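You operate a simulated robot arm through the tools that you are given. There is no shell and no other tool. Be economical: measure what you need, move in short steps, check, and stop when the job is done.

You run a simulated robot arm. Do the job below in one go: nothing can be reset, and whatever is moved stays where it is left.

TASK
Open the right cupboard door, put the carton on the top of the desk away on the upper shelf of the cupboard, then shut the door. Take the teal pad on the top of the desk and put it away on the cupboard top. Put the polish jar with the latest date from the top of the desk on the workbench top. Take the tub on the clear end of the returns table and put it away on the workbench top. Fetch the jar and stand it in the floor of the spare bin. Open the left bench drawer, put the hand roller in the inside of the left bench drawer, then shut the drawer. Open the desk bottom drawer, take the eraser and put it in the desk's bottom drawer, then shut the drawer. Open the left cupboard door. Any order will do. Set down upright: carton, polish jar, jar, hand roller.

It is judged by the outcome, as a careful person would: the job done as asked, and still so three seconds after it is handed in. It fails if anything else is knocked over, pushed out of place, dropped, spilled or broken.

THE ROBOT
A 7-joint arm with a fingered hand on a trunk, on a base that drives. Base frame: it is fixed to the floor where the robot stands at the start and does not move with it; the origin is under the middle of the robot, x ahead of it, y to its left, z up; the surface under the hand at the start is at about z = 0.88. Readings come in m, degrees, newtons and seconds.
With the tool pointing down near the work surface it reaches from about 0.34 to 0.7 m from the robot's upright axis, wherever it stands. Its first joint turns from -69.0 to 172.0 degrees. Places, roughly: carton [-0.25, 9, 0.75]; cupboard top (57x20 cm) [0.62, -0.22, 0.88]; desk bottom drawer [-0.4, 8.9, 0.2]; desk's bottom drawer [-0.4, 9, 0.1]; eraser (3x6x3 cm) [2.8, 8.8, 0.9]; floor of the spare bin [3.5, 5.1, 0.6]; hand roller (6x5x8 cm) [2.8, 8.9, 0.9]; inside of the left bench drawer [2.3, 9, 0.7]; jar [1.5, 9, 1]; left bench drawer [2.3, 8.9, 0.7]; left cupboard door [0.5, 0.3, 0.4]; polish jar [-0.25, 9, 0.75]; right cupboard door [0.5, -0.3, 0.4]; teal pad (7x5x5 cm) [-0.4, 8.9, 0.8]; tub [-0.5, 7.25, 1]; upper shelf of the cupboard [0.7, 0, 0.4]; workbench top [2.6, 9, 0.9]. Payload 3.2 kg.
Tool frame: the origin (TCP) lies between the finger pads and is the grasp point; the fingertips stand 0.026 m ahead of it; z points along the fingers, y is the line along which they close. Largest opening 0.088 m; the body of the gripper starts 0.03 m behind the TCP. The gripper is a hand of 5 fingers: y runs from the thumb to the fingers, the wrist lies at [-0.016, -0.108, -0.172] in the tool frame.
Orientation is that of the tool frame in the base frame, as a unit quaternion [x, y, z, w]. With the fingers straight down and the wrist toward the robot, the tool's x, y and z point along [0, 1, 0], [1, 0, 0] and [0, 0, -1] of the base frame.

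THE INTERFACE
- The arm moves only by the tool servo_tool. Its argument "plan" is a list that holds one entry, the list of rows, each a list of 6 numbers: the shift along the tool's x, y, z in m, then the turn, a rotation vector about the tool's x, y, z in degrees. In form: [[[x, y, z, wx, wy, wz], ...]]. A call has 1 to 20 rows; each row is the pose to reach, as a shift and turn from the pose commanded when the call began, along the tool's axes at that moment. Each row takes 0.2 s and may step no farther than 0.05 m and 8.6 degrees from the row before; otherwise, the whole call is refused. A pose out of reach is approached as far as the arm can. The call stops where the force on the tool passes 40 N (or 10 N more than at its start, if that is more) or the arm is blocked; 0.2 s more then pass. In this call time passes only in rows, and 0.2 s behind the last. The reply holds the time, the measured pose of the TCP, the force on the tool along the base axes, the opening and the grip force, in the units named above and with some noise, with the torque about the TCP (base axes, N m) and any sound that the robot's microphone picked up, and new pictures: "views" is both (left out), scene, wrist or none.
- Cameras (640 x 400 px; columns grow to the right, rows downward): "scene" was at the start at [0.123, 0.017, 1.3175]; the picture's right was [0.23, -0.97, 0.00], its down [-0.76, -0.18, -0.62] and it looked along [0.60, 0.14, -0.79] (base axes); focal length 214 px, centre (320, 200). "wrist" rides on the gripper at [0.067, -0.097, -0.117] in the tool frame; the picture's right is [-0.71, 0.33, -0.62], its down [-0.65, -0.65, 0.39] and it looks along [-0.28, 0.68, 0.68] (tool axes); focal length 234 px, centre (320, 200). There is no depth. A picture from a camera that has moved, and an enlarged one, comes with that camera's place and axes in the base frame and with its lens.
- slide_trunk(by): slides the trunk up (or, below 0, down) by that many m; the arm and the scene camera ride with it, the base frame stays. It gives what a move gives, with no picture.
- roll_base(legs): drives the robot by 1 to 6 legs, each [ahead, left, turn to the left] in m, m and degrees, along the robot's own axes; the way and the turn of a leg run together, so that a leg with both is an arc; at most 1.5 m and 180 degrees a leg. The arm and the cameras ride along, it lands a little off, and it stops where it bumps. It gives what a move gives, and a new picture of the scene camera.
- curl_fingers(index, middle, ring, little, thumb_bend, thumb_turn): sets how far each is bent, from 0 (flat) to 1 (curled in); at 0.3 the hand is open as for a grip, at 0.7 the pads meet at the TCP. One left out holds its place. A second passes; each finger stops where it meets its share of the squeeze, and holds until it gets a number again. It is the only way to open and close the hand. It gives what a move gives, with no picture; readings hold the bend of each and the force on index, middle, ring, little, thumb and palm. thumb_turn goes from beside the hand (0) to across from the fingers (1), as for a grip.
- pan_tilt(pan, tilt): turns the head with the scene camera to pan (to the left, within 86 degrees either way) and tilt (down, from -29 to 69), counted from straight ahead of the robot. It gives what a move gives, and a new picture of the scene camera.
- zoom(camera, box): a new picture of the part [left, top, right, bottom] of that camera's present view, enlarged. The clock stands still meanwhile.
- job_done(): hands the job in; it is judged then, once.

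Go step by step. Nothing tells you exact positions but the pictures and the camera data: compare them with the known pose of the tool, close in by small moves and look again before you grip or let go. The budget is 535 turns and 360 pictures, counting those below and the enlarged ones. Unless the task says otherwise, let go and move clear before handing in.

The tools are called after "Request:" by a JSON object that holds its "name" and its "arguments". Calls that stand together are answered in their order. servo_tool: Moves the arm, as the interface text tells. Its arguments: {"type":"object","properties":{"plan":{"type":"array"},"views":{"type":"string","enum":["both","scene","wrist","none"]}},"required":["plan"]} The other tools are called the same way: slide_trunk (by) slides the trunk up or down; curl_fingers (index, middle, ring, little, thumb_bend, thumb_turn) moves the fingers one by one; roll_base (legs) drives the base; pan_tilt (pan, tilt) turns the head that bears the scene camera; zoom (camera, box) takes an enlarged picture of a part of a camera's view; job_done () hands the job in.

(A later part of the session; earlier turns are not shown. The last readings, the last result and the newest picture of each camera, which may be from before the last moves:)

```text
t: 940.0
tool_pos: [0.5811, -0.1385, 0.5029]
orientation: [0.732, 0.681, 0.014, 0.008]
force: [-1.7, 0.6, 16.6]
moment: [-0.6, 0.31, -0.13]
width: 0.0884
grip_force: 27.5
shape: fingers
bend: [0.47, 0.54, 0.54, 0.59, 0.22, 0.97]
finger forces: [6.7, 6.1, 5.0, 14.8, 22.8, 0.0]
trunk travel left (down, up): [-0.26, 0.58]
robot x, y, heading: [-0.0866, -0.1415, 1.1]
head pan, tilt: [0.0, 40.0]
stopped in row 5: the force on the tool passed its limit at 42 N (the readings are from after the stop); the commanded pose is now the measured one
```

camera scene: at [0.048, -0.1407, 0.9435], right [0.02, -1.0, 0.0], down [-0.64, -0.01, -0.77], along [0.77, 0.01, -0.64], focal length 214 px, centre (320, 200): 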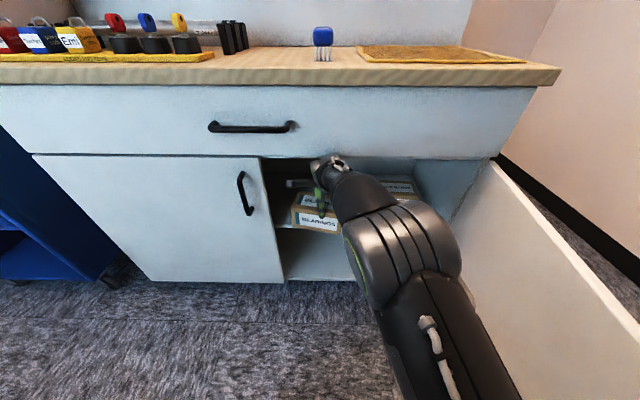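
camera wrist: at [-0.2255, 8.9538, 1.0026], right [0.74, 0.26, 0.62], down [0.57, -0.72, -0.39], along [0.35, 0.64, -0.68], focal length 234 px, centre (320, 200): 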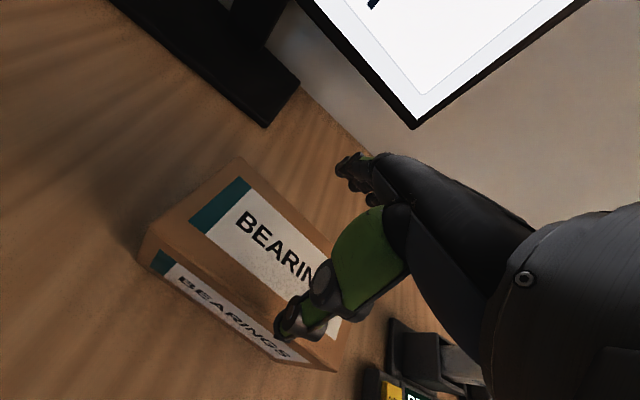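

Request:
{"name": "servo_tool", "arguments": {"plan": [[[0, 0, -0.003, -1, 1, 0]]], "views": "none"}}

Request:
{"name": "curl_fingers", "arguments": {"index": 0.3, "middle": 0.3, "ring": 0.3, "little": 0.3, "thumb_bend": 0.15}}

Request:
{"name": "curl_fingers", "arguments": {"index": 0.15, "middle": 0.15, "ring": 0.15, "little": 0.15, "thumb_bend": 0.1}}

Request:
{"name": "slide_trunk", "arguments": {"by": 0.05}}

```text
t: 940.5
tool_pos: [0.5805, -0.1389, 0.5041]
orientation: [0.731, 0.682, 0.023, 0.006]
force: [1.9, 0.5, 19.9]
moment: [-0.67, 0.43, -0.16]
width: 0.0883
grip_force: 28.2
shape: fingers
bend: [0.46, 0.53, 0.54, 0.58, 0.22, 0.97]
finger forces: [6.2, 6.2, 5.3, 16.4, 21.8, 0.1]
trunk travel left (down, up): [-0.26, 0.58]
robot x, y, heading: [-0.0892, -0.1443, 1.0]
head pan, tilt: [0.0, 40.0]
```

```text
t: 941.5
tool_pos: [0.5803, -0.1404, 0.4997]
orientation: [0.732, 0.681, 0.02, 0.002]
force: [-2.1, 0.3, -1.2]
moment: [0.0, -0.01, 0.0]
width: 0.0952
grip_force: 0.6
shape: fingers
bend: [0.3, 0.3, 0.3, 0.3, 0.15, 1.0]
finger forces: [0.2, 0.1, 0.0, 0.0, 1.1, 0.0]
trunk travel left (down, up): [-0.26, 0.58]
robot x, y, heading: [-0.0852, -0.1415, 1.3]
head pan, tilt: [0.0, 40.0]
```

```text
t: 942.5
tool_pos: [0.5811, -0.1392, 0.4999]
orientation: [0.733, 0.68, 0.021, 0.003]
force: [-2.4, 1.0, -0.5]
moment: [-0.03, -0.03, -0.01]
width: 0.1116
grip_force: 0.4
shape: fingers
bend: [0.15, 0.15, 0.15, 0.15, 0.1, 1.0]
finger forces: [0.1, 0.1, 0.1, 0.0, 1.1, 0.1]
trunk travel left (down, up): [-0.26, 0.58]
robot x, y, heading: [-0.0878, -0.1402, 1.2]
head pan, tilt: [0.0, 40.0]
```

```text
t: 943.4
tool_pos: [0.5731, -0.14, 0.5272]
orientation: [0.733, 0.68, 0.003, -0.011]
force: [-0.7, 0.1, -0.1]
moment: [0.01, 0.02, 0.0]
width: 0.1112
grip_force: 0.1
shape: fingers
bend: [0.15, 0.15, 0.15, 0.15, 0.1, 1.0]
finger forces: [0.0, 0.0, 0.0, 0.0, 0.1, 0.0]
trunk travel left (down, up): [-0.31, 0.53]
robot x, y, heading: [-0.0927, -0.1457, 1.0]
head pan, tilt: [0.0, 40.0]
```

The wrist touched the drawer above, so I can't lift straight out. I relax, swing the thumb aside, then tilt the hand so the fingers rise over the carton while backing out.

Request:
{"name": "slide_trunk", "arguments": {"by": -0.025}}

Request:
{"name": "curl_fingers", "arguments": {"thumb_bend": 0.6, "thumb_turn": 0.0}}

Request:
{"name": "servo_tool", "arguments": {"plan": [[[0, -0.009, -0.003, -8, 0, 0], [0, -0.018, -0.006, -16, 0, 0], [0, -0.025, -0.009, -24, 0, 0]]], "views": "none"}}

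```text
t: 944.1
tool_pos: [0.58, -0.14, 0.5298]
orientation: [0.732, 0.681, 0.024, 0.006]
force: [-0.7, -0.2, 0.1]
moment: [-0.01, 0.0, 0.01]
width: 0.1116
grip_force: 0.0
shape: fingers
bend: [0.15, 0.15, 0.15, 0.15, 0.1, 1.0]
finger forces: [0.1, 0.0, 0.0, 0.1, 0.1, 0.1]
trunk travel left (down, up): [-0.285, 0.555]
robot x, y, heading: [-0.0862, -0.1441, 1.1]
head pan, tilt: [0.0, 40.0]
```

```text
t: 945.1
tool_pos: [0.5805, -0.1399, 0.5236]
orientation: [0.733, 0.68, 0.021, 0.003]
force: [0.0, 0.0, -0.5]
moment: [-0.01, 0.04, 0.0]
width: 0.0948
grip_force: 0.0
shape: fingers
bend: [0.15, 0.15, 0.15, 0.15, 0.6, 0.0]
finger forces: [0.1, 0.0, 0.1, 0.0, 0.1, 0.0]
trunk travel left (down, up): [-0.285, 0.555]
robot x, y, heading: [-0.0907, -0.1402, 1.2]
head pan, tilt: [0.0, 40.0]
```

```text
t: 946.1
tool_pos: [0.5499, -0.168, 0.4795]
orientation: [0.756, 0.641, 0.09, 0.097]
force: [0.0, 0.1, 0.2]
moment: [-0.02, -0.09, 0.01]
width: 0.0944
grip_force: 0.6
shape: fingers
bend: [0.14, 0.15, 0.15, 0.15, 0.6, 0.0]
finger forces: [1.3, 0.0, 0.3, 0.0, 0.1, 0.0]
out of reach, approached as far as the arm can: row 2, 3
trunk travel left (down, up): [-0.285, 0.555]
robot x, y, heading: [-0.0896, -0.1441, 0.9]
head pan, tilt: [0.0, 40.0]
stopped in row 3: the arm was blocked; the commanded pose is now the measured one
```

Request:
{"name": "zoom", "arguments": {"camera": "scene", "box": [240, 110, 480, 260]}}

```text
2.67 times, centred on (360, 185) of scene
camera zoom: at [0.0469, -0.1407, 0.9686], right [0.02, -1.0, 0.0], down [-0.64, -0.01, -0.77], along [0.77, 0.01, -0.64], focal length 572 px, centre (213, 240)
```

zoom: 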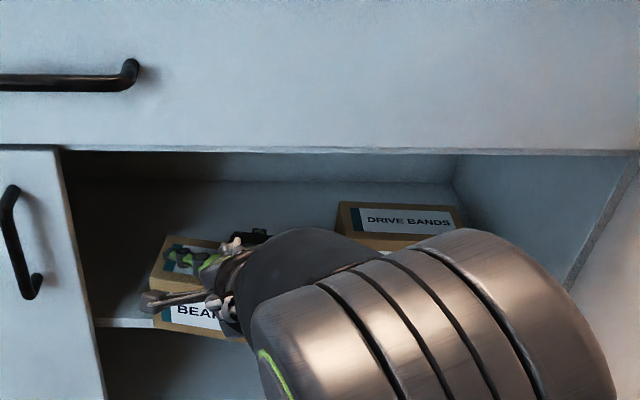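

The hand is over the carton with headroom above. With this tilt I can now raise straight up, then back out.

Request:
{"name": "slide_trunk", "arguments": {"by": 0.06}}

Request:
{"name": "slide_trunk", "arguments": {"by": 0.04}}

```text
t: 947.1
tool_pos: [0.5493, -0.167, 0.5402]
orientation: [0.755, 0.642, 0.09, 0.097]
force: [-0.2, 0.4, 0.1]
moment: [-0.01, -0.04, -0.02]
width: 0.0948
grip_force: 0.0
shape: fingers
bend: [0.15, 0.15, 0.15, 0.15, 0.6, 0.0]
finger forces: [0.0, 0.1, 0.0, 0.1, 0.0, 0.0]
trunk travel left (down, up): [-0.345, 0.495]
robot x, y, heading: [-0.0892, -0.1422, 1.0]
head pan, tilt: [0.0, 40.0]
```

```text
t: 947.9
tool_pos: [0.5497, -0.1671, 0.5806]
orientation: [0.755, 0.642, 0.092, 0.097]
force: [-0.5, 0.3, -0.5]
moment: [0.01, 0.02, -0.01]
width: 0.0946
grip_force: 0.0
shape: fingers
bend: [0.15, 0.15, 0.15, 0.15, 0.6, 0.0]
finger forces: [0.0, 0.1, 0.0, 0.0, 0.1, 0.0]
trunk travel left (down, up): [-0.385, 0.455]
robot x, y, heading: [-0.0864, -0.143, 0.9]
head pan, tilt: [0.0, 40.0]
```

Request:
{"name": "roll_base", "arguments": {"legs": [[-0.2, 0, 0]]}}

Request:
{"name": "curl_fingers", "arguments": {"index": 0.85, "middle": 0.85, "ring": 0.85, "little": 0.85, "thumb_turn": 1.0}}

Request:
{"name": "slide_trunk", "arguments": {"by": -0.13}}

Request:
{"name": "roll_base", "arguments": {"legs": [[0.165, 0.0, 0]]}}

```text
t: 949.5
tool_pos: [0.3467, -0.17, 0.5811]
orientation: [0.754, 0.643, 0.091, 0.097]
force: [-0.1, -0.1, 0.3]
moment: [0.01, 0.01, 0.01]
width: 0.0944
grip_force: 0.0
shape: fingers
bend: [0.15, 0.15, 0.15, 0.15, 0.6, 0.0]
finger forces: [0.1, 0.0, 0.0, 0.0, 0.0, 0.0]
trunk travel left (down, up): [-0.385, 0.455]
robot x, y, heading: [-0.2884, -0.1487, 1.2]
head pan, tilt: [0.0, 40.0]
camera scene: at [-0.1555, -0.1445, 1.0687], right [0.02, -1.0, 0.0], down [-0.64, -0.01, -0.77], along [0.77, 0.02, -0.64], focal length 214 px, centre (320, 200)
```

scene: 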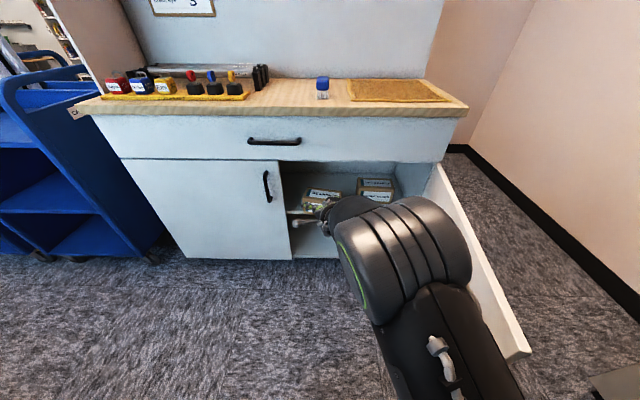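

```text
t: 950.5
tool_pos: [0.3482, -0.1707, 0.5811]
orientation: [0.755, 0.642, 0.091, 0.097]
force: [1.2, 0.6, -1.1]
moment: [0.02, 0.02, -0.02]
width: 0.0133
grip_force: 0.0
shape: fingers
bend: [0.85, 0.85, 0.85, 0.85, 0.57, 1.0]
finger forces: [0.1, 0.1, 0.0, 0.0, 0.1, 0.1]
trunk travel left (down, up): [-0.385, 0.455]
robot x, y, heading: [-0.2894, -0.1497, 1.3]
head pan, tilt: [0.0, 40.0]
```

```text
t: 952.1
tool_pos: [0.3477, -0.1711, 0.4514]
orientation: [0.755, 0.642, 0.092, 0.097]
force: [0.7, -0.2, -0.9]
moment: [-0.05, -0.02, -0.01]
width: 0.0137
grip_force: 0.0
shape: fingers
bend: [0.85, 0.85, 0.85, 0.85, 0.57, 1.0]
finger forces: [0.1, 0.0, 0.0, 0.0, 0.0, 0.1]
trunk travel left (down, up): [-0.255, 0.585]
robot x, y, heading: [-0.2908, -0.1446, 1.2]
head pan, tilt: [0.0, 40.0]
```

```text
t: 953.5
tool_pos: [0.5159, -0.1664, 0.4497]
orientation: [0.755, 0.642, 0.09, 0.097]
force: [0.1, -0.1, 0.0]
moment: [-0.02, -0.02, 0.01]
width: 0.0135
grip_force: 0.1
shape: fingers
bend: [0.85, 0.85, 0.85, 0.85, 0.57, 1.0]
finger forces: [0.0, 0.1, 0.0, 0.0, 0.1, 0.1]
trunk travel left (down, up): [-0.255, 0.585]
robot x, y, heading: [-0.1213, -0.1448, 1.3]
head pan, tilt: [0.0, 40.0]
camera scene: at [0.0125, -0.1407, 0.9387], right [0.02, -1.0, 0.0], down [-0.64, -0.01, -0.77], along [0.77, 0.02, -0.64], focal length 214 px, centre (320, 200)
```

scene: 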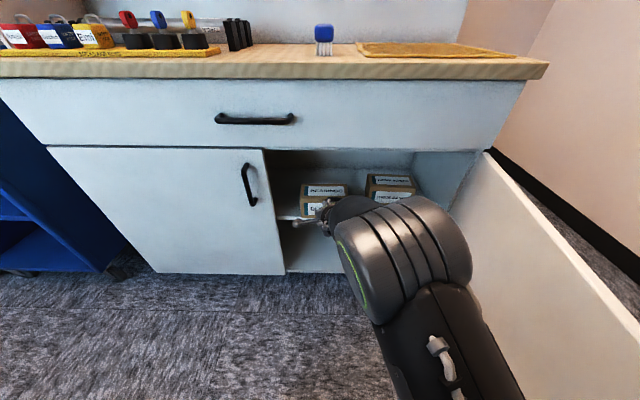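

Both cartons stand on the shelf. I push it 3 cm further with the arm, then withdraw.

Request:
{"name": "servo_tool", "arguments": {"plan": [[[0, 0.015, 0.004, 0, 0, 0], [0, 0.032, 0.009, 0, 0, 0]]], "views": "none"}}

Request:
{"name": "servo_tool", "arguments": {"plan": [[[0, -0.03, -0.008, 0, 0, 0], [0, -0.06, -0.016, 0, 0, 0]]], "views": "none"}}

```text
t: 954.1
tool_pos: [0.5477, -0.1722, 0.4486]
orientation: [0.754, 0.643, 0.092, 0.097]
force: [-1.0, -0.3, 0.7]
moment: [0.0, -0.02, 0.0]
width: 0.0136
grip_force: 0.8
shape: fingers
bend: [0.85, 0.85, 0.85, 0.85, 0.57, 1.0]
finger forces: [0.7, 0.1, 0.1, 0.0, 0.0, 0.0]
trunk travel left (down, up): [-0.255, 0.585]
robot x, y, heading: [-0.1224, -0.1483, 1.3]
head pan, tilt: [0.0, 40.0]
```

```text
t: 955.0
tool_pos: [0.4675, -0.1747, 0.3939]
orientation: [0.769, 0.634, 0.053, 0.058]
force: [-0.9, 0.2, -0.7]
moment: [0.01, -0.02, 0.0]
width: 0.0135
grip_force: 0.1
shape: fingers
bend: [0.85, 0.85, 0.85, 0.85, 0.57, 1.0]
finger forces: [0.1, 0.0, 0.0, 0.0, 0.1, 0.0]
trunk travel left (down, up): [-0.255, 0.585]
robot x, y, heading: [-0.1236, -0.1457, 1.4]
head pan, tilt: [0.0, 40.0]
stopped in row 2: the arm was blocked; the commanded pose is now the measured one
```

The carton is well in. Now I shut the right door: back out, raise the hand, and turn right so the fist can reach over the door to its outer face.

Request:
{"name": "roll_base", "arguments": {"legs": [[-0.13, 0.08, -1.4]]}}

Request:
{"name": "slide_trunk", "arguments": {"by": 0.4}}

Request:
{"name": "slide_trunk", "arguments": {"by": 0.12}}

Request:
{"name": "servo_tool", "arguments": {"plan": [[[0, 0, 0, 6, 0, 0]]], "views": "none"}}

```text
t: 956.3
tool_pos: [0.3365, -0.1119, 0.3949]
orientation: [0.777, 0.625, 0.053, 0.059]
force: [-0.1, 0.7, 0.1]
moment: [-0.01, 0.01, 0.01]
width: 0.0136
grip_force: 0.1
shape: fingers
bend: [0.85, 0.85, 0.85, 0.85, 0.57, 1.0]
finger forces: [0.1, 0.1, 0.0, 0.0, 0.0, 0.0]
trunk travel left (down, up): [-0.255, 0.585]
robot x, y, heading: [-0.2544, -0.0648, -0.3]
head pan, tilt: [0.0, 40.0]
camera scene: at [-0.1181, -0.0663, 0.9387], right [0.0, -1.0, 0.0], down [-0.64, 0.0, -0.77], along [0.77, 0.0, -0.64], focal length 214 px, centre (320, 200)
```

scene: 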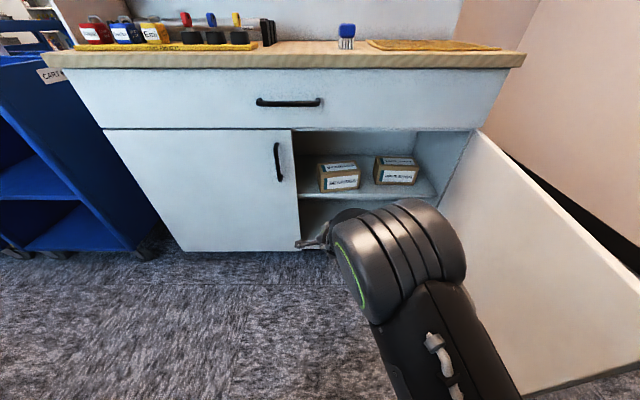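

```text
t: 960.2
tool_pos: [0.3361, -0.1113, 0.7946]
orientation: [0.776, 0.625, 0.054, 0.06]
force: [0.6, -0.4, -0.5]
moment: [0.0, 0.01, 0.05]
width: 0.0134
grip_force: 0.1
shape: fingers
bend: [0.85, 0.85, 0.85, 0.85, 0.57, 1.0]
finger forces: [0.0, 0.0, 0.0, 0.0, 0.1, 0.1]
trunk travel left (down, up): [-0.655, 0.185]
robot x, y, heading: [-0.2547, -0.0652, -0.2]
head pan, tilt: [0.0, 40.0]
```

```text
t: 961.7
tool_pos: [0.3365, -0.1115, 0.9144]
orientation: [0.776, 0.625, 0.053, 0.06]
force: [1.0, -0.2, 0.1]
moment: [0.03, 0.0, -0.01]
width: 0.0135
grip_force: 0.0
shape: fingers
bend: [0.85, 0.85, 0.85, 0.85, 0.57, 1.0]
finger forces: [0.0, 0.0, 0.0, 0.0, 0.0, 0.0]
trunk travel left (down, up): [-0.775, 0.065]
robot x, y, heading: [-0.249, -0.0631, 0.0]
head pan, tilt: [0.0, 40.0]
```

```text
t: 962.1
tool_pos: [0.3375, -0.1116, 0.9147]
orientation: [0.778, 0.627, 0.02, 0.019]
force: [0.3, -0.9, -1.1]
moment: [0.02, -0.02, 0.02]
width: 0.0136
grip_force: 0.0
shape: fingers
bend: [0.85, 0.85, 0.85, 0.85, 0.57, 1.0]
finger forces: [0.1, 0.0, 0.0, 0.0, 0.0, 0.0]
trunk travel left (down, up): [-0.775, 0.065]
robot x, y, heading: [-0.2495, -0.0672, -0.0]
head pan, tilt: [0.0, 40.0]
```

Both cartons stand well inside. The door is about 82° open; I turn right with the hand above the door's top.

Request:
{"name": "roll_base", "arguments": {"legs": [[0.085, 0.028, 0], [0, 0, -60]]}}

Request:
{"name": "slide_trunk", "arguments": {"by": -0.2}}

Request:
{"name": "slide_trunk", "arguments": {"by": -0.11}}

```text
t: 965.8
tool_pos: [0.0865, -0.5721, 0.9154]
orientation: [0.988, 0.152, 0.008, 0.027]
force: [0.2, 0.2, -0.1]
moment: [0.01, 0.02, -0.02]
width: 0.0137
grip_force: 0.0
shape: fingers
bend: [0.85, 0.85, 0.85, 0.85, 0.57, 1.0]
finger forces: [0.0, 0.0, 0.0, 0.1, 0.0, 0.0]
trunk travel left (down, up): [-0.775, 0.065]
robot x, y, heading: [-0.1676, -0.0395, -60.2]
head pan, tilt: [0.0, 40.0]
camera scene: at [-0.101, -0.1558, 1.4587], right [-0.87, -0.5, 0.0], down [-0.32, 0.56, -0.77], along [0.38, -0.67, -0.64], focal length 214 px, centre (320, 200)
```

scene: 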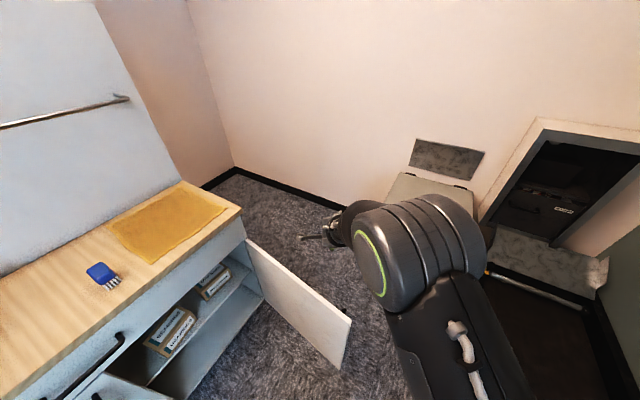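

```text
t: 968.0
tool_pos: [0.0882, -0.5719, 0.7147]
orientation: [0.988, 0.153, 0.008, 0.028]
force: [0.7, -0.8, 0.7]
moment: [-0.02, -0.01, 0.05]
width: 0.0136
grip_force: 0.2
shape: fingers
bend: [0.85, 0.85, 0.85, 0.85, 0.57, 1.0]
finger forces: [0.0, 0.0, 0.0, 0.1, 0.0, 0.0]
trunk travel left (down, up): [-0.575, 0.265]
robot x, y, heading: [-0.1734, -0.0411, -60.1]
head pan, tilt: [0.0, 40.0]
```

```text
t: 969.4
tool_pos: [0.0868, -0.5726, 0.6049]
orientation: [0.988, 0.152, 0.009, 0.027]
force: [0.6, 0.3, -0.1]
moment: [-0.03, -0.01, 0.02]
width: 0.0138
grip_force: 0.1
shape: fingers
bend: [0.85, 0.85, 0.85, 0.85, 0.57, 1.0]
finger forces: [0.0, 0.0, 0.1, 0.0, 0.0, 0.0]
trunk travel left (down, up): [-0.465, 0.375]
robot x, y, heading: [-0.1694, -0.038, -60.5]
head pan, tilt: [0.0, 40.0]
```

Request:
{"name": "roll_base", "arguments": {"legs": [[-0.22, 0.24, 0], [-0.015, 0.235, 0]]}}

```text
t: 972.9
tool_pos: [0.3843, -0.1319, 0.6057]
orientation: [0.988, 0.152, 0.008, 0.027]
force: [0.6, 0.3, 0.2]
moment: [0.0, -0.03, -0.02]
width: 0.0136
grip_force: 0.0
shape: fingers
bend: [0.85, 0.85, 0.85, 0.85, 0.57, 1.0]
finger forces: [0.1, 0.0, 0.0, 0.0, 0.0, 0.1]
trunk travel left (down, up): [-0.465, 0.375]
robot x, y, heading: [0.1319, 0.4044, -60.6]
head pan, tilt: [0.0, 40.0]
camera scene: at [0.1975, 0.2853, 1.1487], right [-0.87, -0.49, 0.0], down [-0.32, 0.56, -0.77], along [0.38, -0.67, -0.64], focal length 214 px, centre (320, 200)
```

scene: 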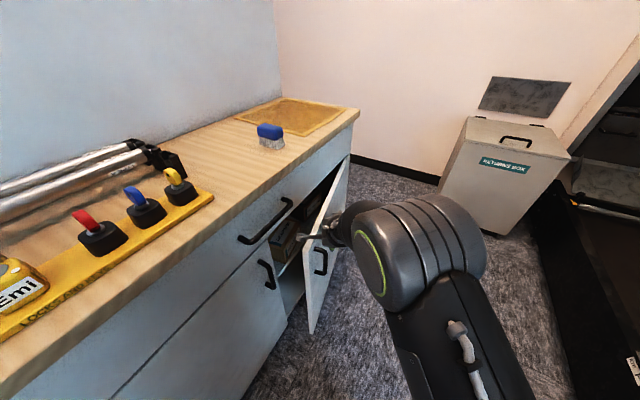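

The door is almost shut. I finish by pushing toward the cupboard with the arm.

Request:
{"name": "servo_tool", "arguments": {"plan": [[[0.03, 0.002, 0, 0, 0, 0], [0.06, 0.005, 0, 0, 0, 0], [0.09, 0.008, 0, 0, 0, 0], [0.12, 0.01, 0, 0, 0, 0]]], "views": "none"}}

```text
t: 973.8
tool_pos: [0.4701, -0.1176, 0.6088]
orientation: [0.988, 0.149, 0.004, 0.03]
force: [-11.7, 0.0, 0.8]
moment: [0.11, -1.4, 1.42]
width: 0.0136
grip_force: 0.0
shape: fingers
bend: [0.85, 0.85, 0.85, 0.85, 0.57, 1.0]
finger forces: [0.0, 0.0, 0.0, 0.0, 0.0, 0.1]
trunk travel left (down, up): [-0.465, 0.375]
robot x, y, heading: [0.1292, 0.4015, -60.8]
head pan, tilt: [0.0, 40.0]
stopped in row 4: the force on the tool passed its limit at 61 N (the readings are from after the stop); the commanded pose is now the measured one
```

The right door is shut. Next the left door: I pull the hand away, raise it, and reposition in front of the left handle (bar ≈ (0.48, 0.061), z ≈ 0.6).

Request:
{"name": "servo_tool", "arguments": {"plan": [[[-0.04, 0, 0, 0, 0, 0], [-0.08, 0, 0, 0, 0, 0], [-0.12, 0, 0, 0, 0, 0]]], "views": "none"}}

Request:
{"name": "slide_trunk", "arguments": {"by": 0.37}}

Request:
{"name": "roll_base", "arguments": {"legs": [[0.125, -0.39, 0], [0, 0, 60.8], [-0.1, 0, 0]]}}

```text
t: 974.6
tool_pos: [0.354, -0.1561, 0.6034]
orientation: [0.989, 0.144, 0.009, 0.022]
force: [-0.9, 0.3, 0.7]
moment: [-0.03, -0.01, 0.0]
width: 0.0136
grip_force: 0.0
shape: fingers
bend: [0.85, 0.85, 0.85, 0.85, 0.57, 1.0]
finger forces: [0.1, 0.0, 0.0, 0.1, 0.0, 0.0]
trunk travel left (down, up): [-0.465, 0.375]
robot x, y, heading: [0.1294, 0.4019, -60.2]
head pan, tilt: [0.0, 40.0]
```

```text
t: 978.2
tool_pos: [0.3546, -0.156, 0.9784]
orientation: [0.989, 0.142, 0.011, 0.026]
force: [-0.2, -0.6, 0.9]
moment: [0.0, -0.01, -0.02]
width: 0.0139
grip_force: 0.0
shape: fingers
bend: [0.85, 0.85, 0.85, 0.85, 0.57, 1.0]
finger forces: [0.1, 0.1, 0.0, 0.0, 0.0, 0.1]
trunk travel left (down, up): [-0.835, 0.005]
robot x, y, heading: [0.1308, 0.4036, -60.4]
head pan, tilt: [0.0, 40.0]
```

```text
t: 984.1
tool_pos: [0.3523, 0.015, 0.9779]
orientation: [0.788, 0.615, 0.022, 0.017]
force: [0.6, 0.3, 1.1]
moment: [-0.01, 0.01, 0.04]
width: 0.0131
grip_force: 0.1
shape: fingers
bend: [0.85, 0.85, 0.85, 0.85, 0.57, 1.0]
finger forces: [0.1, 0.0, 0.1, 0.0, 0.0, 0.0]
trunk travel left (down, up): [-0.835, 0.005]
robot x, y, heading: [-0.243, 0.1075, -1.2]
head pan, tilt: [0.0, 40.0]
camera scene: at [-0.1101, 0.1038, 1.5186], right [-0.02, -1.0, 0.0], down [-0.64, 0.01, -0.77], along [0.77, -0.01, -0.64], focal length 214 px, centre (320, 200)
```

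scene: 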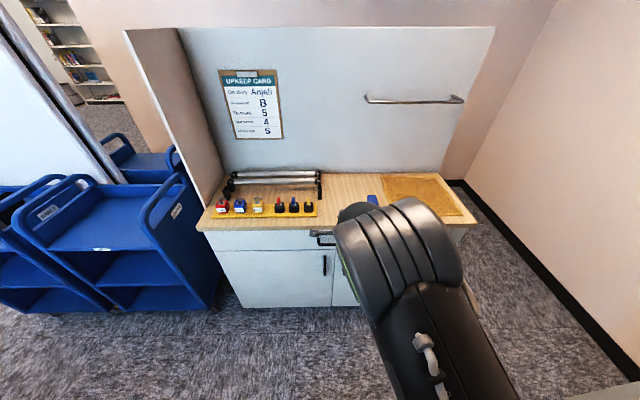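

Request:
{"name": "servo_tool", "arguments": {"plan": [[[0, 0, 0, -4.06, 5.2, 4.29], [0, 0, 0, -8.11, 10.39, 8.57], [0, 0, 0, -12.17, 15.59, 12.86], [0, 0, 0, -16.23, 20.79, 17.14], [0, 0, 0, -20.29, 25.98, 21.43], [0, 0, 0, -24.34, 31.18, 25.71], [0, 0, 0, -28.4, 36.38, 30.0], [0, 0, 0, -32.46, 41.57, 34.29], [0, 0, 0, -36.51, 46.77, 38.57], [0, 0, 0, -40.57, 51.96, 42.86], [0, 0, 0, -44.63, 57.16, 47.14], [0, 0, 0, -48.69, 62.36, 51.43], [0, 0, 0, -52.74, 67.55, 55.71], [0, 0, 0, -56.8, 72.75, 60.0]]], "views": "none"}}

Request:
{"name": "curl_fingers", "arguments": {"index": 0.4, "middle": 0.4, "ring": 0.4, "little": 0.4, "thumb_bend": 0.4, "thumb_turn": 1.0}}

```text
t: 987.1
tool_pos: [0.4408, 0.0245, 1.1929]
orientation: [0.788, 0.044, 0.615, 0.006]
force: [0.3, -0.2, -0.4]
moment: [-0.04, 0.04, 0.01]
width: 0.0136
grip_force: 0.0
shape: fingers
bend: [0.85, 0.85, 0.85, 0.85, 0.57, 1.0]
finger forces: [0.0, 0.0, 0.1, 0.0, 0.1, 0.1]
out of reach, approached as far as the arm can: row 1, 2, 3, 7, 8, 9, 10, 11, 12, 13, 14
trunk travel left (down, up): [-0.835, 0.005]
robot x, y, heading: [-0.2435, 0.1033, -1.0]
head pan, tilt: [0.0, 40.0]
```

```text
t: 988.1
tool_pos: [0.4407, 0.0252, 1.1919]
orientation: [0.788, 0.046, 0.614, 0.007]
force: [0.2, 0.1, 0.4]
moment: [0.01, 0.0, 0.02]
width: 0.0664
grip_force: 0.0
shape: fingers
bend: [0.4, 0.4, 0.4, 0.4, 0.4, 0.99]
finger forces: [0.0, 0.0, 0.1, 0.0, 0.1, 0.1]
trunk travel left (down, up): [-0.835, 0.005]
robot x, y, heading: [-0.2455, 0.1074, -1.3]
head pan, tilt: [0.0, 40.0]
```

Request:
{"name": "servo_tool", "arguments": {"plan": [[[0, -0.018, -0.03, 0, 0, 0], [0, -0.036, -0.06, 0, 0, 0], [0, -0.036, -0.085, 0, 0, 0]]], "views": "none"}}

```text
t: 988.9
tool_pos: [0.3517, 0.0549, 1.2097]
orientation: [0.789, 0.047, 0.612, 0.006]
force: [-0.4, -0.1, 0.3]
moment: [0.0, -0.02, 0.03]
width: 0.0669
grip_force: 0.1
shape: fingers
bend: [0.4, 0.4, 0.4, 0.4, 0.4, 0.99]
finger forces: [0.1, 0.1, 0.0, 0.1, 0.2, 0.1]
out of reach, approached as far as the arm can: row 2, 3
trunk travel left (down, up): [-0.835, 0.005]
robot x, y, heading: [-0.2447, 0.1067, -1.1]
head pan, tilt: [0.0, 40.0]
```

Request:
{"name": "slide_trunk", "arguments": {"by": -0.4}}

Request:
{"name": "slide_trunk", "arguments": {"by": -0.2}}

Request:
{"name": "servo_tool", "arguments": {"plan": [[[0, 0, 0.02, 0, 6, 0], [0, -0.004, 0.04, 0, 12, 0]]], "views": "none"}}

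```text
t: 992.8
tool_pos: [0.3541, 0.0567, 0.8089]
orientation: [0.79, 0.046, 0.612, 0.006]
force: [0.0, 0.0, -0.2]
moment: [-0.01, -0.04, 0.0]
width: 0.0667
grip_force: 0.1
shape: fingers
bend: [0.4, 0.4, 0.4, 0.4, 0.4, 0.99]
finger forces: [0.0, 0.0, 0.0, 0.0, 0.0, 0.1]
trunk travel left (down, up): [-0.435, 0.405]
robot x, y, heading: [-0.2477, 0.1058, -1.2]
head pan, tilt: [0.0, 40.0]
```

```text
t: 994.9
tool_pos: [0.3543, 0.0558, 0.6095]
orientation: [0.79, 0.047, 0.612, 0.006]
force: [-0.7, 0.2, -0.4]
moment: [0.01, 0.05, -0.01]
width: 0.0664
grip_force: 0.0
shape: fingers
bend: [0.4, 0.4, 0.4, 0.4, 0.4, 0.99]
finger forces: [0.0, 0.0, 0.1, 0.0, 0.1, 0.1]
trunk travel left (down, up): [-0.235, 0.605]
robot x, y, heading: [-0.2446, 0.1033, -1.0]
head pan, tilt: [0.0, 40.0]
```

```text
t: 995.5
tool_pos: [0.4068, 0.0657, 0.6836]
orientation: [0.743, 0.051, 0.668, 0.005]
force: [0.3, 0.8, -0.2]
moment: [0.04, -0.01, -0.03]
width: 0.0666
grip_force: 0.0
shape: fingers
bend: [0.4, 0.4, 0.4, 0.4, 0.4, 0.98]
finger forces: [0.0, 0.0, 0.0, 0.0, 0.1, 0.0]
out of reach, approached as far as the arm can: row 1, 2
trunk travel left (down, up): [-0.235, 0.605]
robot x, y, heading: [-0.2454, 0.1047, -1.0]
head pan, tilt: [0.0, 40.0]
```

Request:
{"name": "slide_trunk", "arguments": {"by": -0.085}}

Request:
{"name": "servo_tool", "arguments": {"plan": [[[0, 0.004, 0.025, 0, 0, 0], [0, 0.004, 0.05, 0, 0, 0], [0, 0.004, 0.073, 0, 0, 0]]], "views": "wrist"}}

```text
t: 996.7
tool_pos: [0.4061, 0.065, 0.5971]
orientation: [0.743, 0.051, 0.668, 0.004]
force: [-0.5, 0.1, -0.9]
moment: [-0.03, 0.01, 0.01]
width: 0.0665
grip_force: 0.0
shape: fingers
bend: [0.4, 0.4, 0.4, 0.4, 0.4, 0.98]
finger forces: [0.0, 0.1, 0.0, 0.0, 0.0, 0.0]
trunk travel left (down, up): [-0.15, 0.69]
robot x, y, heading: [-0.2464, 0.1041, -1.2]
head pan, tilt: [0.0, 40.0]
```

```text
t: 997.5
tool_pos: [0.4783, 0.065, 0.5904]
orientation: [0.742, 0.051, 0.668, 0.004]
force: [0.5, 0.0, 1.4]
moment: [0.01, -0.02, 0.0]
width: 0.0665
grip_force: 0.1
shape: fingers
bend: [0.4, 0.4, 0.4, 0.4, 0.4, 0.98]
finger forces: [0.1, 0.0, 0.0, 0.0, 0.0, 0.1]
trunk travel left (down, up): [-0.15, 0.69]
robot x, y, heading: [-0.2435, 0.1077, -0.6]
head pan, tilt: [0.0, 40.0]
camera wrist: at [0.3635, 0.161, 0.6613], right [-0.67, -0.43, -0.61], down [0.27, 0.62, -0.73], along [0.69, -0.66, -0.3], focal length 234 px, centre (320, 200)
```

wrist: 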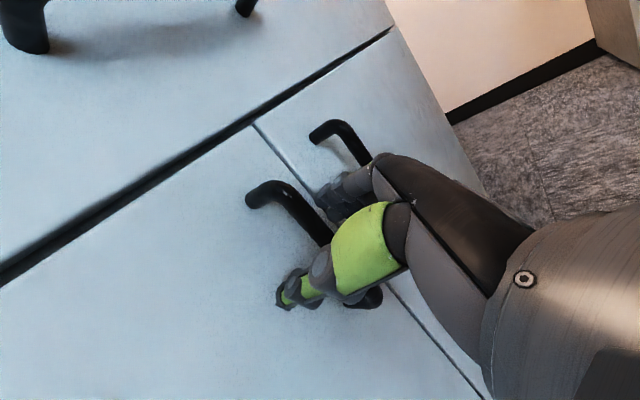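

The hand straddles the left handle perfectly. I close and pull.

Request:
{"name": "curl_fingers", "arguments": {"index": 0.8, "middle": 0.8, "ring": 0.8, "little": 0.8, "thumb_bend": 0.75}}

```text
t: 998.5
tool_pos: [0.4786, 0.0636, 0.5903]
orientation: [0.743, 0.05, 0.667, 0.005]
force: [2.3, -5.2, -1.7]
moment: [-0.68, -0.13, 0.05]
width: 0.0034
grip_force: 23.0
shape: fingers
bend: [0.79, 0.78, 0.77, 0.79, 0.63, 1.0]
finger forces: [4.0, 6.0, 7.8, 12.2, 16.0, 0.1]
trunk travel left (down, up): [-0.15, 0.69]
robot x, y, heading: [-0.2441, 0.1045, -0.9]
head pan, tilt: [0.0, 40.0]
```

Request:
{"name": "servo_tool", "arguments": {"plan": [[[0, -0.002, -0.0175, -2, 0, 0], [0, -0.0043, -0.035, -4, 0, 0], [0, -0.0074, -0.052, -6, 0, 0], [0, -0.011, -0.069, -8, 0, 0], [0, -0.0153, -0.086, -10, 0, 0], [0, -0.0204, -0.104, -12, 0, 0], [0, -0.026, -0.121, -14, 0, 0]]], "views": "none"}}

```text
t: 1000.1
tool_pos: [0.3614, 0.0846, 0.5955]
orientation: [0.744, -0.029, 0.66, 0.095]
force: [1.6, 3.1, -31.2]
moment: [-0.65, -0.15, 0.09]
width: 0.0066
grip_force: 25.2
shape: fingers
bend: [0.8, 0.79, 0.78, 0.79, 0.61, 1.0]
finger forces: [4.2, 4.3, 6.9, 8.4, 28.0, 0.0]
trunk travel left (down, up): [-0.15, 0.69]
robot x, y, heading: [-0.2466, 0.1055, -1.2]
head pan, tilt: [0.0, 40.0]
```

Request:
{"name": "servo_tool", "arguments": {"plan": [[[0, -0.0025, -0.017, -2, 0, 0], [0, -0.005, -0.035, -4, 0, 0], [0, -0.0076, -0.052, -6, 0, 0]]], "views": "none"}}

Request:
{"name": "curl_fingers", "arguments": {"index": 0.3, "middle": 0.3, "ring": 0.3, "little": 0.3, "thumb_bend": 0.3}}

Request:
{"name": "servo_tool", "arguments": {"plan": [[[0, 0, -0.025, 0, 0, 0], [0, 0, -0.05, 0, 0, 0], [0, 0, -0.075, 0, 0, 0]]], "views": "wrist"}}

```text
t: 1000.8
tool_pos: [0.36, 0.0879, 0.6038]
orientation: [0.741, -0.06, 0.657, 0.123]
force: [-4.5, -7.3, -15.6]
moment: [-0.44, 0.12, 0.62]
width: 0.0076
grip_force: 33.0
shape: fingers
bend: [0.79, 0.79, 0.78, 0.79, 0.65, 1.0]
finger forces: [7.8, 7.1, 10.0, 8.0, 33.6, 0.0]
out of reach, approached as far as the arm can: row 1, 2, 3
trunk travel left (down, up): [-0.15, 0.69]
robot x, y, heading: [-0.247, 0.103, -1.5]
head pan, tilt: [0.0, 40.0]
stopped in row 3: the force on the tool passed its limit at 44 N (the readings are from after the stop); the commanded pose is now the measured one
```

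```text
t: 1001.8
tool_pos: [0.3582, 0.0902, 0.6081]
orientation: [0.737, -0.058, 0.662, 0.123]
force: [-0.6, -0.6, 0.9]
moment: [0.0, -0.01, -0.01]
width: 0.0874
grip_force: 0.0
shape: fingers
bend: [0.3, 0.3, 0.3, 0.3, 0.3, 0.97]
finger forces: [0.1, 0.0, 0.0, 0.0, 0.0, 0.0]
trunk travel left (down, up): [-0.15, 0.69]
robot x, y, heading: [-0.2467, 0.1054, -1.2]
head pan, tilt: [0.0, 40.0]
```

```text
t: 1002.5
tool_pos: [0.3473, 0.1201, 0.6342]
orientation: [0.738, -0.059, 0.661, 0.123]
force: [0.4, 0.0, 0.6]
moment: [0.01, 0.0, 0.02]
width: 0.0876
grip_force: 0.1
shape: fingers
bend: [0.3, 0.3, 0.3, 0.3, 0.3, 0.97]
finger forces: [0.0, 0.0, 0.0, 0.1, 0.0, 0.1]
out of reach, approached as far as the arm can: row 1, 2, 3
trunk travel left (down, up): [-0.15, 0.69]
robot x, y, heading: [-0.2439, 0.1059, -1.4]
head pan, tilt: [0.0, 40.0]
camera wrist: at [0.267, 0.2499, 0.7008], right [-0.77, -0.21, -0.61], down [0.46, 0.48, -0.75], along [0.45, -0.85, -0.27], focal length 234 px, centre (320, 200)
```

wrist: 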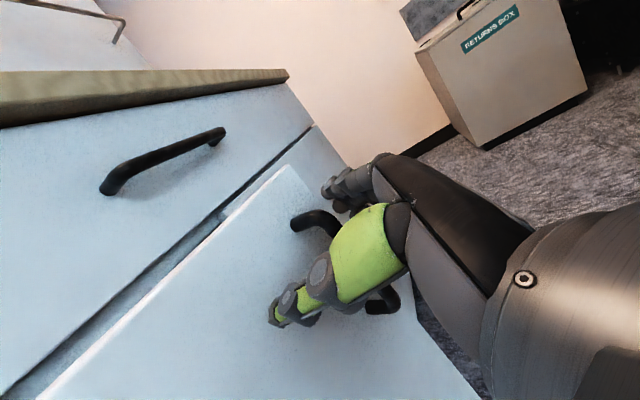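

The door is about 16° open. I'll back the hand out of the handle, step right, yaw the hand to the left, and then sweep the door open from inside its edge.

Request:
{"name": "roll_base", "arguments": {"legs": [[-0.06, 0, 1.4], [0, -0.2, 0]]}}

Request:
{"name": "servo_tool", "arguments": {"plan": [[[0, 0, 0, 8, 0, 0], [0, 0, 0, 16, 0, 0], [0, 0, 0, 24, 0, 0], [0, 0, 0, 32, 0, 0], [0, 0, 0, 40, 0, 0], [0, 0, 0, 48, 0, 0], [0, 0, 0, 56, 0, 0]]], "views": "none"}}

```text
t: 1004.7
tool_pos: [0.2862, -0.0591, 0.6343]
orientation: [0.739, -0.051, 0.662, 0.115]
force: [0.6, 0.0, 1.1]
moment: [-0.01, 0.01, -0.01]
width: 0.0877
grip_force: 0.0
shape: fingers
bend: [0.3, 0.3, 0.3, 0.3, 0.3, 0.97]
finger forces: [0.0, 0.1, 0.0, 0.0, 0.1, 0.0]
trunk travel left (down, up): [-0.15, 0.69]
robot x, y, heading: [-0.3051, -0.0876, -0.0]
head pan, tilt: [0.0, 40.0]
camera scene: at [-0.1702, -0.086, 0.8337], right [0.0, -1.0, 0.0], down [-0.64, 0.0, -0.77], along [0.77, 0.0, -0.64], focal length 214 px, centre (320, 200)
```

scene: 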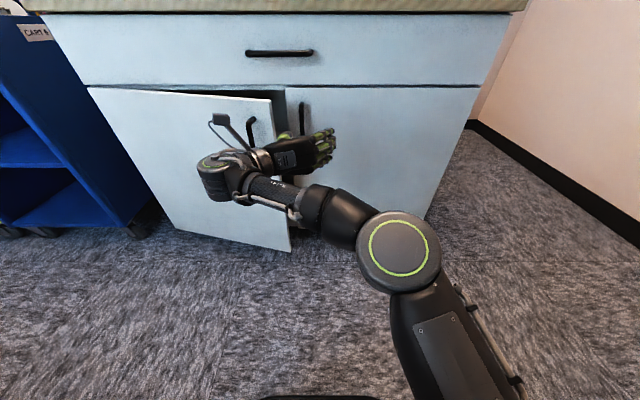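

```text
t: 1006.3
tool_pos: [0.2853, -0.0593, 0.6346]
orientation: [0.706, 0.267, 0.609, -0.244]
force: [-0.6, 0.5, 0.1]
moment: [-0.04, -0.01, -0.02]
width: 0.0878
grip_force: 0.1
shape: fingers
bend: [0.3, 0.3, 0.3, 0.3, 0.3, 0.97]
finger forces: [0.0, 0.1, 0.0, 0.1, 0.0, 0.0]
trunk travel left (down, up): [-0.15, 0.69]
robot x, y, heading: [-0.3036, -0.089, 0.1]
head pan, tilt: [0.0, 40.0]
```

Request:
{"name": "curl_fingers", "arguments": {"index": 0.85, "middle": 0.85, "ring": 0.85, "little": 0.85, "thumb_bend": 0.6}}

Request:
{"name": "servo_tool", "arguments": {"plan": [[[0, 0.025, 0.027, 0, 0, 0], [0, 0.05, 0.054, 0, 0, 0], [0, 0.075, 0.081, 0, 0, 0], [0, 0.098, 0.106, 0, 0, 0]]], "views": "none"}}

```text
t: 1007.3
tool_pos: [0.2864, -0.0583, 0.635]
orientation: [0.706, 0.265, 0.61, -0.245]
force: [0.1, -0.4, -0.7]
moment: [0.03, 0.01, 0.01]
width: 0.0115
grip_force: 0.0
shape: fingers
bend: [0.84, 0.85, 0.85, 0.85, 0.59, 1.0]
finger forces: [0.1, 0.0, 0.0, 0.1, 0.0, 0.0]
trunk travel left (down, up): [-0.15, 0.69]
robot x, y, heading: [-0.3047, -0.0836, -0.1]
head pan, tilt: [0.0, 40.0]
```

```text
t: 1008.3
tool_pos: [0.43, -0.0596, 0.6186]
orientation: [0.706, 0.266, 0.609, -0.244]
force: [0.0, -0.7, -0.3]
moment: [0.01, -0.04, 0.02]
width: 0.0114
grip_force: 0.0
shape: fingers
bend: [0.84, 0.85, 0.85, 0.85, 0.59, 1.0]
finger forces: [0.1, 0.0, 0.1, 0.0, 0.0, 0.1]
trunk travel left (down, up): [-0.15, 0.69]
robot x, y, heading: [-0.3048, -0.0843, -0.1]
head pan, tilt: [0.0, 40.0]
```

Request:
{"name": "roll_base", "arguments": {"legs": [[0, 0.25, 0]]}}

Request:
{"name": "servo_tool", "arguments": {"plan": [[[0, -0.027, -0.029, 0, 0, 0], [0, -0.054, -0.058, 0, 0, 0], [0, -0.081, -0.087, 0, 0, 0]]], "views": "none"}}

```text
t: 1009.6
tool_pos: [0.4371, 0.0546, 0.618]
orientation: [0.712, 0.246, 0.615, -0.231]
force: [-0.6, -2.8, 1.0]
moment: [0.0, 0.28, 0.36]
width: 0.012
grip_force: 5.5
shape: fingers
bend: [0.84, 0.85, 0.85, 0.85, 0.59, 1.0]
finger forces: [0.0, 0.0, 0.1, 0.0, 12.0, 0.0]
trunk travel left (down, up): [-0.15, 0.69]
robot x, y, heading: [-0.3039, 0.0549, -0.1]
head pan, tilt: [0.0, 40.0]
stopped in leg 1: the force on the tool passed its limit at 83 N (the readings are from after the stop); the commanded pose is now the measured one
camera scene: at [-0.1707, 0.0524, 0.8338], right [0.0, -1.0, 0.0], down [-0.64, 0.0, -0.77], along [0.77, 0.0, -0.64], focal length 214 px, centre (320, 200)
```

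scene: 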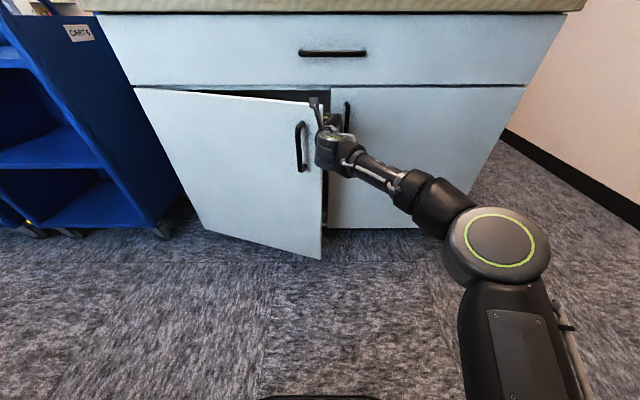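

```text
t: 1010.4
tool_pos: [0.3192, 0.0635, 0.6318]
orientation: [0.712, 0.248, 0.614, -0.232]
force: [-0.1, -0.2, 0.1]
moment: [-0.02, 0.01, 0.01]
width: 0.0122
grip_force: 0.1
shape: fingers
bend: [0.84, 0.85, 0.85, 0.85, 0.58, 1.0]
finger forces: [0.0, 0.0, 0.0, 0.1, 0.0, 0.0]
trunk travel left (down, up): [-0.15, 0.69]
robot x, y, heading: [-0.3057, 0.0538, -0.3]
head pan, tilt: [0.0, 40.0]
```

Request:
{"name": "zoom", "arguments": {"camera": "scene", "box": [180, 60, 420, 210]}}

```text
2.67 times, centred on (300, 135) of scene
camera zoom: at [-0.1704, 0.0529, 0.8337], right [0.0, -1.0, 0.0], down [-0.64, 0.0, -0.77], along [0.77, 0.0, -0.64], focal length 572 px, centre (373, 373)
```

zoom: 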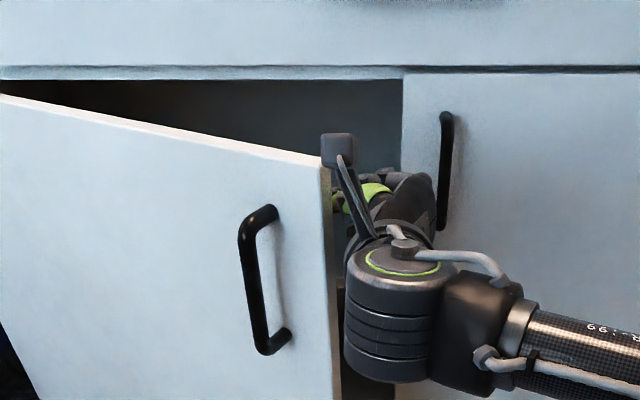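

The door is now about 33° open with my hand just inside its edge. I sweep left with the base to open it wide.

Request:
{"name": "roll_base", "arguments": {"legs": [[0, 0.15, 0], [0, 0.12, 0]]}}

```text
t: 1011.4
tool_pos: [0.3203, 0.1031, 0.6315]
orientation: [0.716, 0.236, 0.618, -0.224]
force: [-2.6, -3.7, 2.5]
moment: [0.03, 0.25, 0.38]
width: 0.0121
grip_force: 2.7
shape: fingers
bend: [0.84, 0.85, 0.85, 0.85, 0.58, 1.0]
finger forces: [0.0, 0.0, 0.0, 0.1, 5.0, 0.0]
trunk travel left (down, up): [-0.15, 0.69]
robot x, y, heading: [-0.3039, 0.1041, -0.5]
head pan, tilt: [0.0, 40.0]
stopped in leg 1: the force on the tool passed its limit at 95 N (the readings are from after the stop); the commanded pose is now the measured one
camera scene: at [-0.1707, 0.103, 0.8338], right [-0.01, -1.0, 0.0], down [-0.64, 0.01, -0.77], along [0.77, -0.01, -0.64], focal length 214 px, centre (320, 200)
```

scene: 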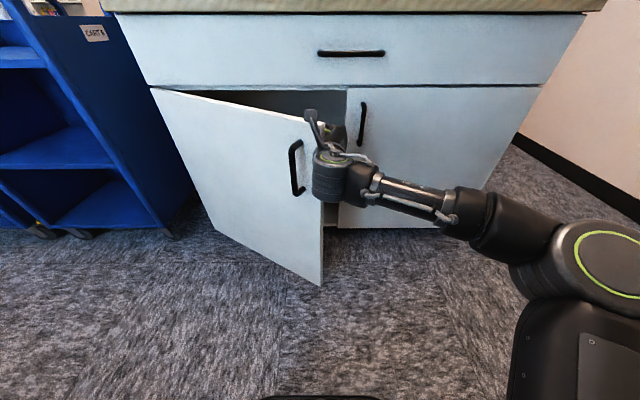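

The hand pressed on the door's end instead of its inner side. I ease right, point the hand left so the fingers reach behind the door, and then push.

Request:
{"name": "servo_tool", "arguments": {"plan": [[[0, 0.03, -0.024, 0, 0, 0], [0, 0.045, -0.01, 0, 0, 0], [0, 0.07, 0.02, 0, 0, 0]]], "views": "none"}}

Request:
{"name": "servo_tool", "arguments": {"plan": [[[0, 0, 0, 8, 0, 0], [0, 0, 0, 16, 0, 0], [0, 0, 0, 24, 0, 0], [0, 0, 0, 32, 0, 0], [0, 0, 0, 40, 0, 0], [0, 0, 0, 48, 0, 0]]], "views": "none"}}

```text
t: 1012.2
tool_pos: [0.3802, 0.0619, 0.6261]
orientation: [0.717, 0.235, 0.617, -0.224]
force: [-0.4, 0.9, 0.1]
moment: [0.01, 0.03, 0.02]
width: 0.0123
grip_force: 0.2
shape: fingers
bend: [0.84, 0.85, 0.85, 0.85, 0.58, 1.0]
finger forces: [0.0, 0.1, 0.1, 0.0, 0.1, 0.0]
trunk travel left (down, up): [-0.15, 0.69]
robot x, y, heading: [-0.3025, 0.1051, -0.4]
head pan, tilt: [0.0, 40.0]
```

```text
t: 1013.6
tool_pos: [0.3805, 0.0595, 0.6258]
orientation: [0.564, 0.466, 0.468, -0.497]
force: [-0.3, -0.5, -0.4]
moment: [0.06, 0.0, -0.04]
width: 0.0124
grip_force: 0.1
shape: fingers
bend: [0.84, 0.85, 0.85, 0.85, 0.58, 1.0]
finger forces: [0.0, 0.1, 0.0, 0.0, 0.1, 0.0]
out of reach, approached as far as the arm can: row 4
trunk travel left (down, up): [-0.15, 0.69]
robot x, y, heading: [-0.306, 0.1072, -0.4]
head pan, tilt: [0.0, 40.0]
```

Request:
{"name": "servo_tool", "arguments": {"plan": [[[0, 0.01, 0.034, 0, 0, 0], [0, 0.02, 0.068, 0, 0, 0], [0, 0.02, 0.1, 0, 0, 0]]], "views": "none"}}

Request:
{"name": "roll_base", "arguments": {"legs": [[0, 0.2, 0]]}}

```text
t: 1014.4
tool_pos: [0.407, 0.1588, 0.6162]
orientation: [0.563, 0.467, 0.467, -0.496]
force: [0.4, -0.1, -0.2]
moment: [0.03, 0.02, 0.05]
width: 0.0123
grip_force: 0.3
shape: fingers
bend: [0.84, 0.85, 0.85, 0.85, 0.58, 1.0]
finger forces: [0.0, 0.0, 0.0, 0.1, 0.1, 0.0]
trunk travel left (down, up): [-0.15, 0.69]
robot x, y, heading: [-0.3045, 0.1014, -0.3]
head pan, tilt: [0.0, 40.0]
```

```text
t: 1016.0
tool_pos: [0.4078, 0.3544, 0.6154]
orientation: [0.564, 0.466, 0.468, -0.495]
force: [-0.5, -0.6, 0.3]
moment: [0.0, 0.01, -0.01]
width: 0.0122
grip_force: 0.0
shape: fingers
bend: [0.84, 0.85, 0.85, 0.85, 0.58, 1.0]
finger forces: [0.0, 0.0, 0.0, 0.1, 0.1, 0.1]
trunk travel left (down, up): [-0.15, 0.69]
robot x, y, heading: [-0.3008, 0.3039, -0.7]
head pan, tilt: [0.0, 40.0]
camera scene: at [-0.1684, 0.3023, 0.8337], right [-0.01, -1.0, 0.0], down [-0.64, 0.01, -0.77], along [0.77, -0.01, -0.64], focal length 214 px, centre (320, 200)
```

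scene: 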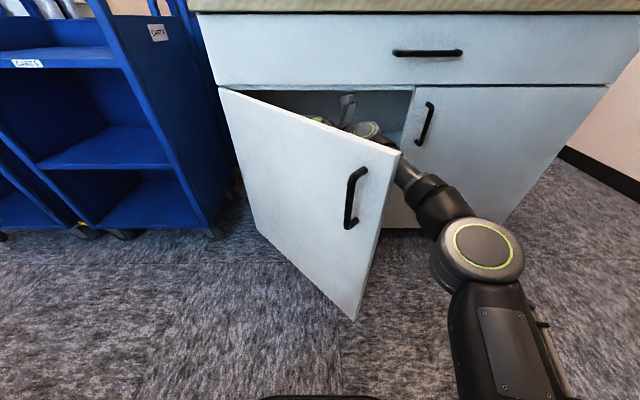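

The door is about 45° open with the hand inside. I pull the hand back toward me to open it further.

Request:
{"name": "servo_tool", "arguments": {"plan": [[[0, -0.04, 0.01, 0, 0, 0], [0, -0.08, 0.02, 0, 0, 0], [0, -0.12, 0.03, 0, 0, 0], [0, -0.15, 0.04, 0, 0, 0]]], "views": "none"}}

```text
t: 1017.0
tool_pos: [0.2611, 0.4066, 0.6306]
orientation: [0.564, 0.465, 0.469, -0.495]
force: [-0.2, -0.2, 0.3]
moment: [0.04, -0.01, 0.01]
width: 0.0122
grip_force: 0.0
shape: fingers
bend: [0.85, 0.85, 0.85, 0.85, 0.58, 1.0]
finger forces: [0.0, 0.1, 0.0, 0.0, 0.1, 0.0]
trunk travel left (down, up): [-0.15, 0.69]
robot x, y, heading: [-0.3054, 0.3053, -0.7]
head pan, tilt: [0.0, 40.0]
```

The left door is now about 65° open. I nudge it a bit more, then raise the hand straight up out of the way and turn it to point down.

Request:
{"name": "servo_tool", "arguments": {"plan": [[[0, 0, 0.03, 0, 0, 0], [0, 0, 0.055, 0, 0, 0]]], "views": "none"}}

Request:
{"name": "servo_tool", "arguments": {"plan": [[[0, 0.01, -0.03, 0, 0, 0], [0, 0.02, -0.06, 0, 0, 0]]], "views": "none"}}

Request:
{"name": "slide_trunk", "arguments": {"by": 0.4}}

Request:
{"name": "slide_trunk", "arguments": {"by": 0.28}}

Request:
{"name": "servo_tool", "arguments": {"plan": [[[0, 0, 0, 0, -8.2, 0], [0, 0, 0, 0, -16.4, 0], [0, 0, 0, 0, -24.6, 0], [0, 0, 0, 0, -32.8, 0], [0, 0, 0, 0, -41, 0], [0, 0, 0, 0, -49.2, 0], [0, 0, 0, 0, -57.4, 0], [0, 0, 0, 0, -65.6, 0], [0, 0, 0, 0, -73.8, 0], [0, 0, 0, 0, -82, 0], [0, 0, 0, 0, -88, 0]]], "views": "none"}}

```text
t: 1017.6
tool_pos: [0.2636, 0.461, 0.6254]
orientation: [0.565, 0.465, 0.468, -0.496]
force: [0.8, 0.3, 0.1]
moment: [0.0, 0.04, 0.01]
width: 0.0123
grip_force: 0.2
shape: fingers
bend: [0.85, 0.85, 0.85, 0.85, 0.58, 1.0]
finger forces: [0.0, 0.0, 0.0, 0.0, 0.0, 0.0]
trunk travel left (down, up): [-0.15, 0.69]
robot x, y, heading: [-0.3017, 0.3048, -0.8]
head pan, tilt: [0.0, 40.0]
```

```text
t: 1018.2
tool_pos: [0.2807, 0.3993, 0.6292]
orientation: [0.565, 0.465, 0.468, -0.495]
force: [0.7, 0.1, -0.5]
moment: [0.0, 0.01, 0.04]
width: 0.0124
grip_force: 0.2
shape: fingers
bend: [0.85, 0.85, 0.85, 0.85, 0.58, 1.0]
finger forces: [0.1, 0.1, 0.0, 0.0, 0.0, 0.0]
trunk travel left (down, up): [-0.15, 0.69]
robot x, y, heading: [-0.3034, 0.3045, -0.6]
head pan, tilt: [0.0, 40.0]
```

```text
t: 1022.0
tool_pos: [0.2805, 0.3986, 1.0293]
orientation: [0.563, 0.466, 0.469, -0.496]
force: [0.1, 0.5, 0.8]
moment: [-0.02, -0.03, -0.01]
width: 0.0124
grip_force: 0.1
shape: fingers
bend: [0.85, 0.85, 0.85, 0.85, 0.58, 1.0]
finger forces: [0.0, 0.0, 0.1, 0.0, 0.0, 0.0]
trunk travel left (down, up): [-0.55, 0.29]
robot x, y, heading: [-0.3068, 0.3043, -0.4]
head pan, tilt: [0.0, 40.0]
```

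```text
t: 1024.9
tool_pos: [0.2813, 0.3988, 1.3107]
orientation: [0.565, 0.465, 0.468, -0.496]
force: [0.3, 0.0, 0.6]
moment: [-0.03, -0.02, 0.02]
width: 0.0125
grip_force: 0.1
shape: fingers
bend: [0.85, 0.85, 0.85, 0.85, 0.58, 1.0]
finger forces: [0.0, 0.1, 0.1, 0.0, 0.1, 0.0]
trunk travel left (down, up): [-0.83, 0.01]
robot x, y, heading: [-0.3024, 0.303, -0.6]
head pan, tilt: [0.0, 40.0]
```

```text
t: 1027.5
tool_pos: [0.2816, 0.3722, 1.2548]
orientation: [0.739, 0.665, -0.063, -0.087]
force: [0.2, -0.1, 0.4]
moment: [-0.02, 0.01, 0.0]
width: 0.0122
grip_force: 0.1
shape: fingers
bend: [0.85, 0.85, 0.85, 0.85, 0.58, 1.0]
finger forces: [0.0, 0.0, 0.0, 0.1, 0.0, 0.0]
out of reach, approached as far as the arm can: row 10, 11
trunk travel left (down, up): [-0.83, 0.01]
robot x, y, heading: [-0.3036, 0.3018, -1.0]
head pan, tilt: [0.0, 40.0]
stopped in row 11: the arm was blocked; the commanded pose is now the measured one
```

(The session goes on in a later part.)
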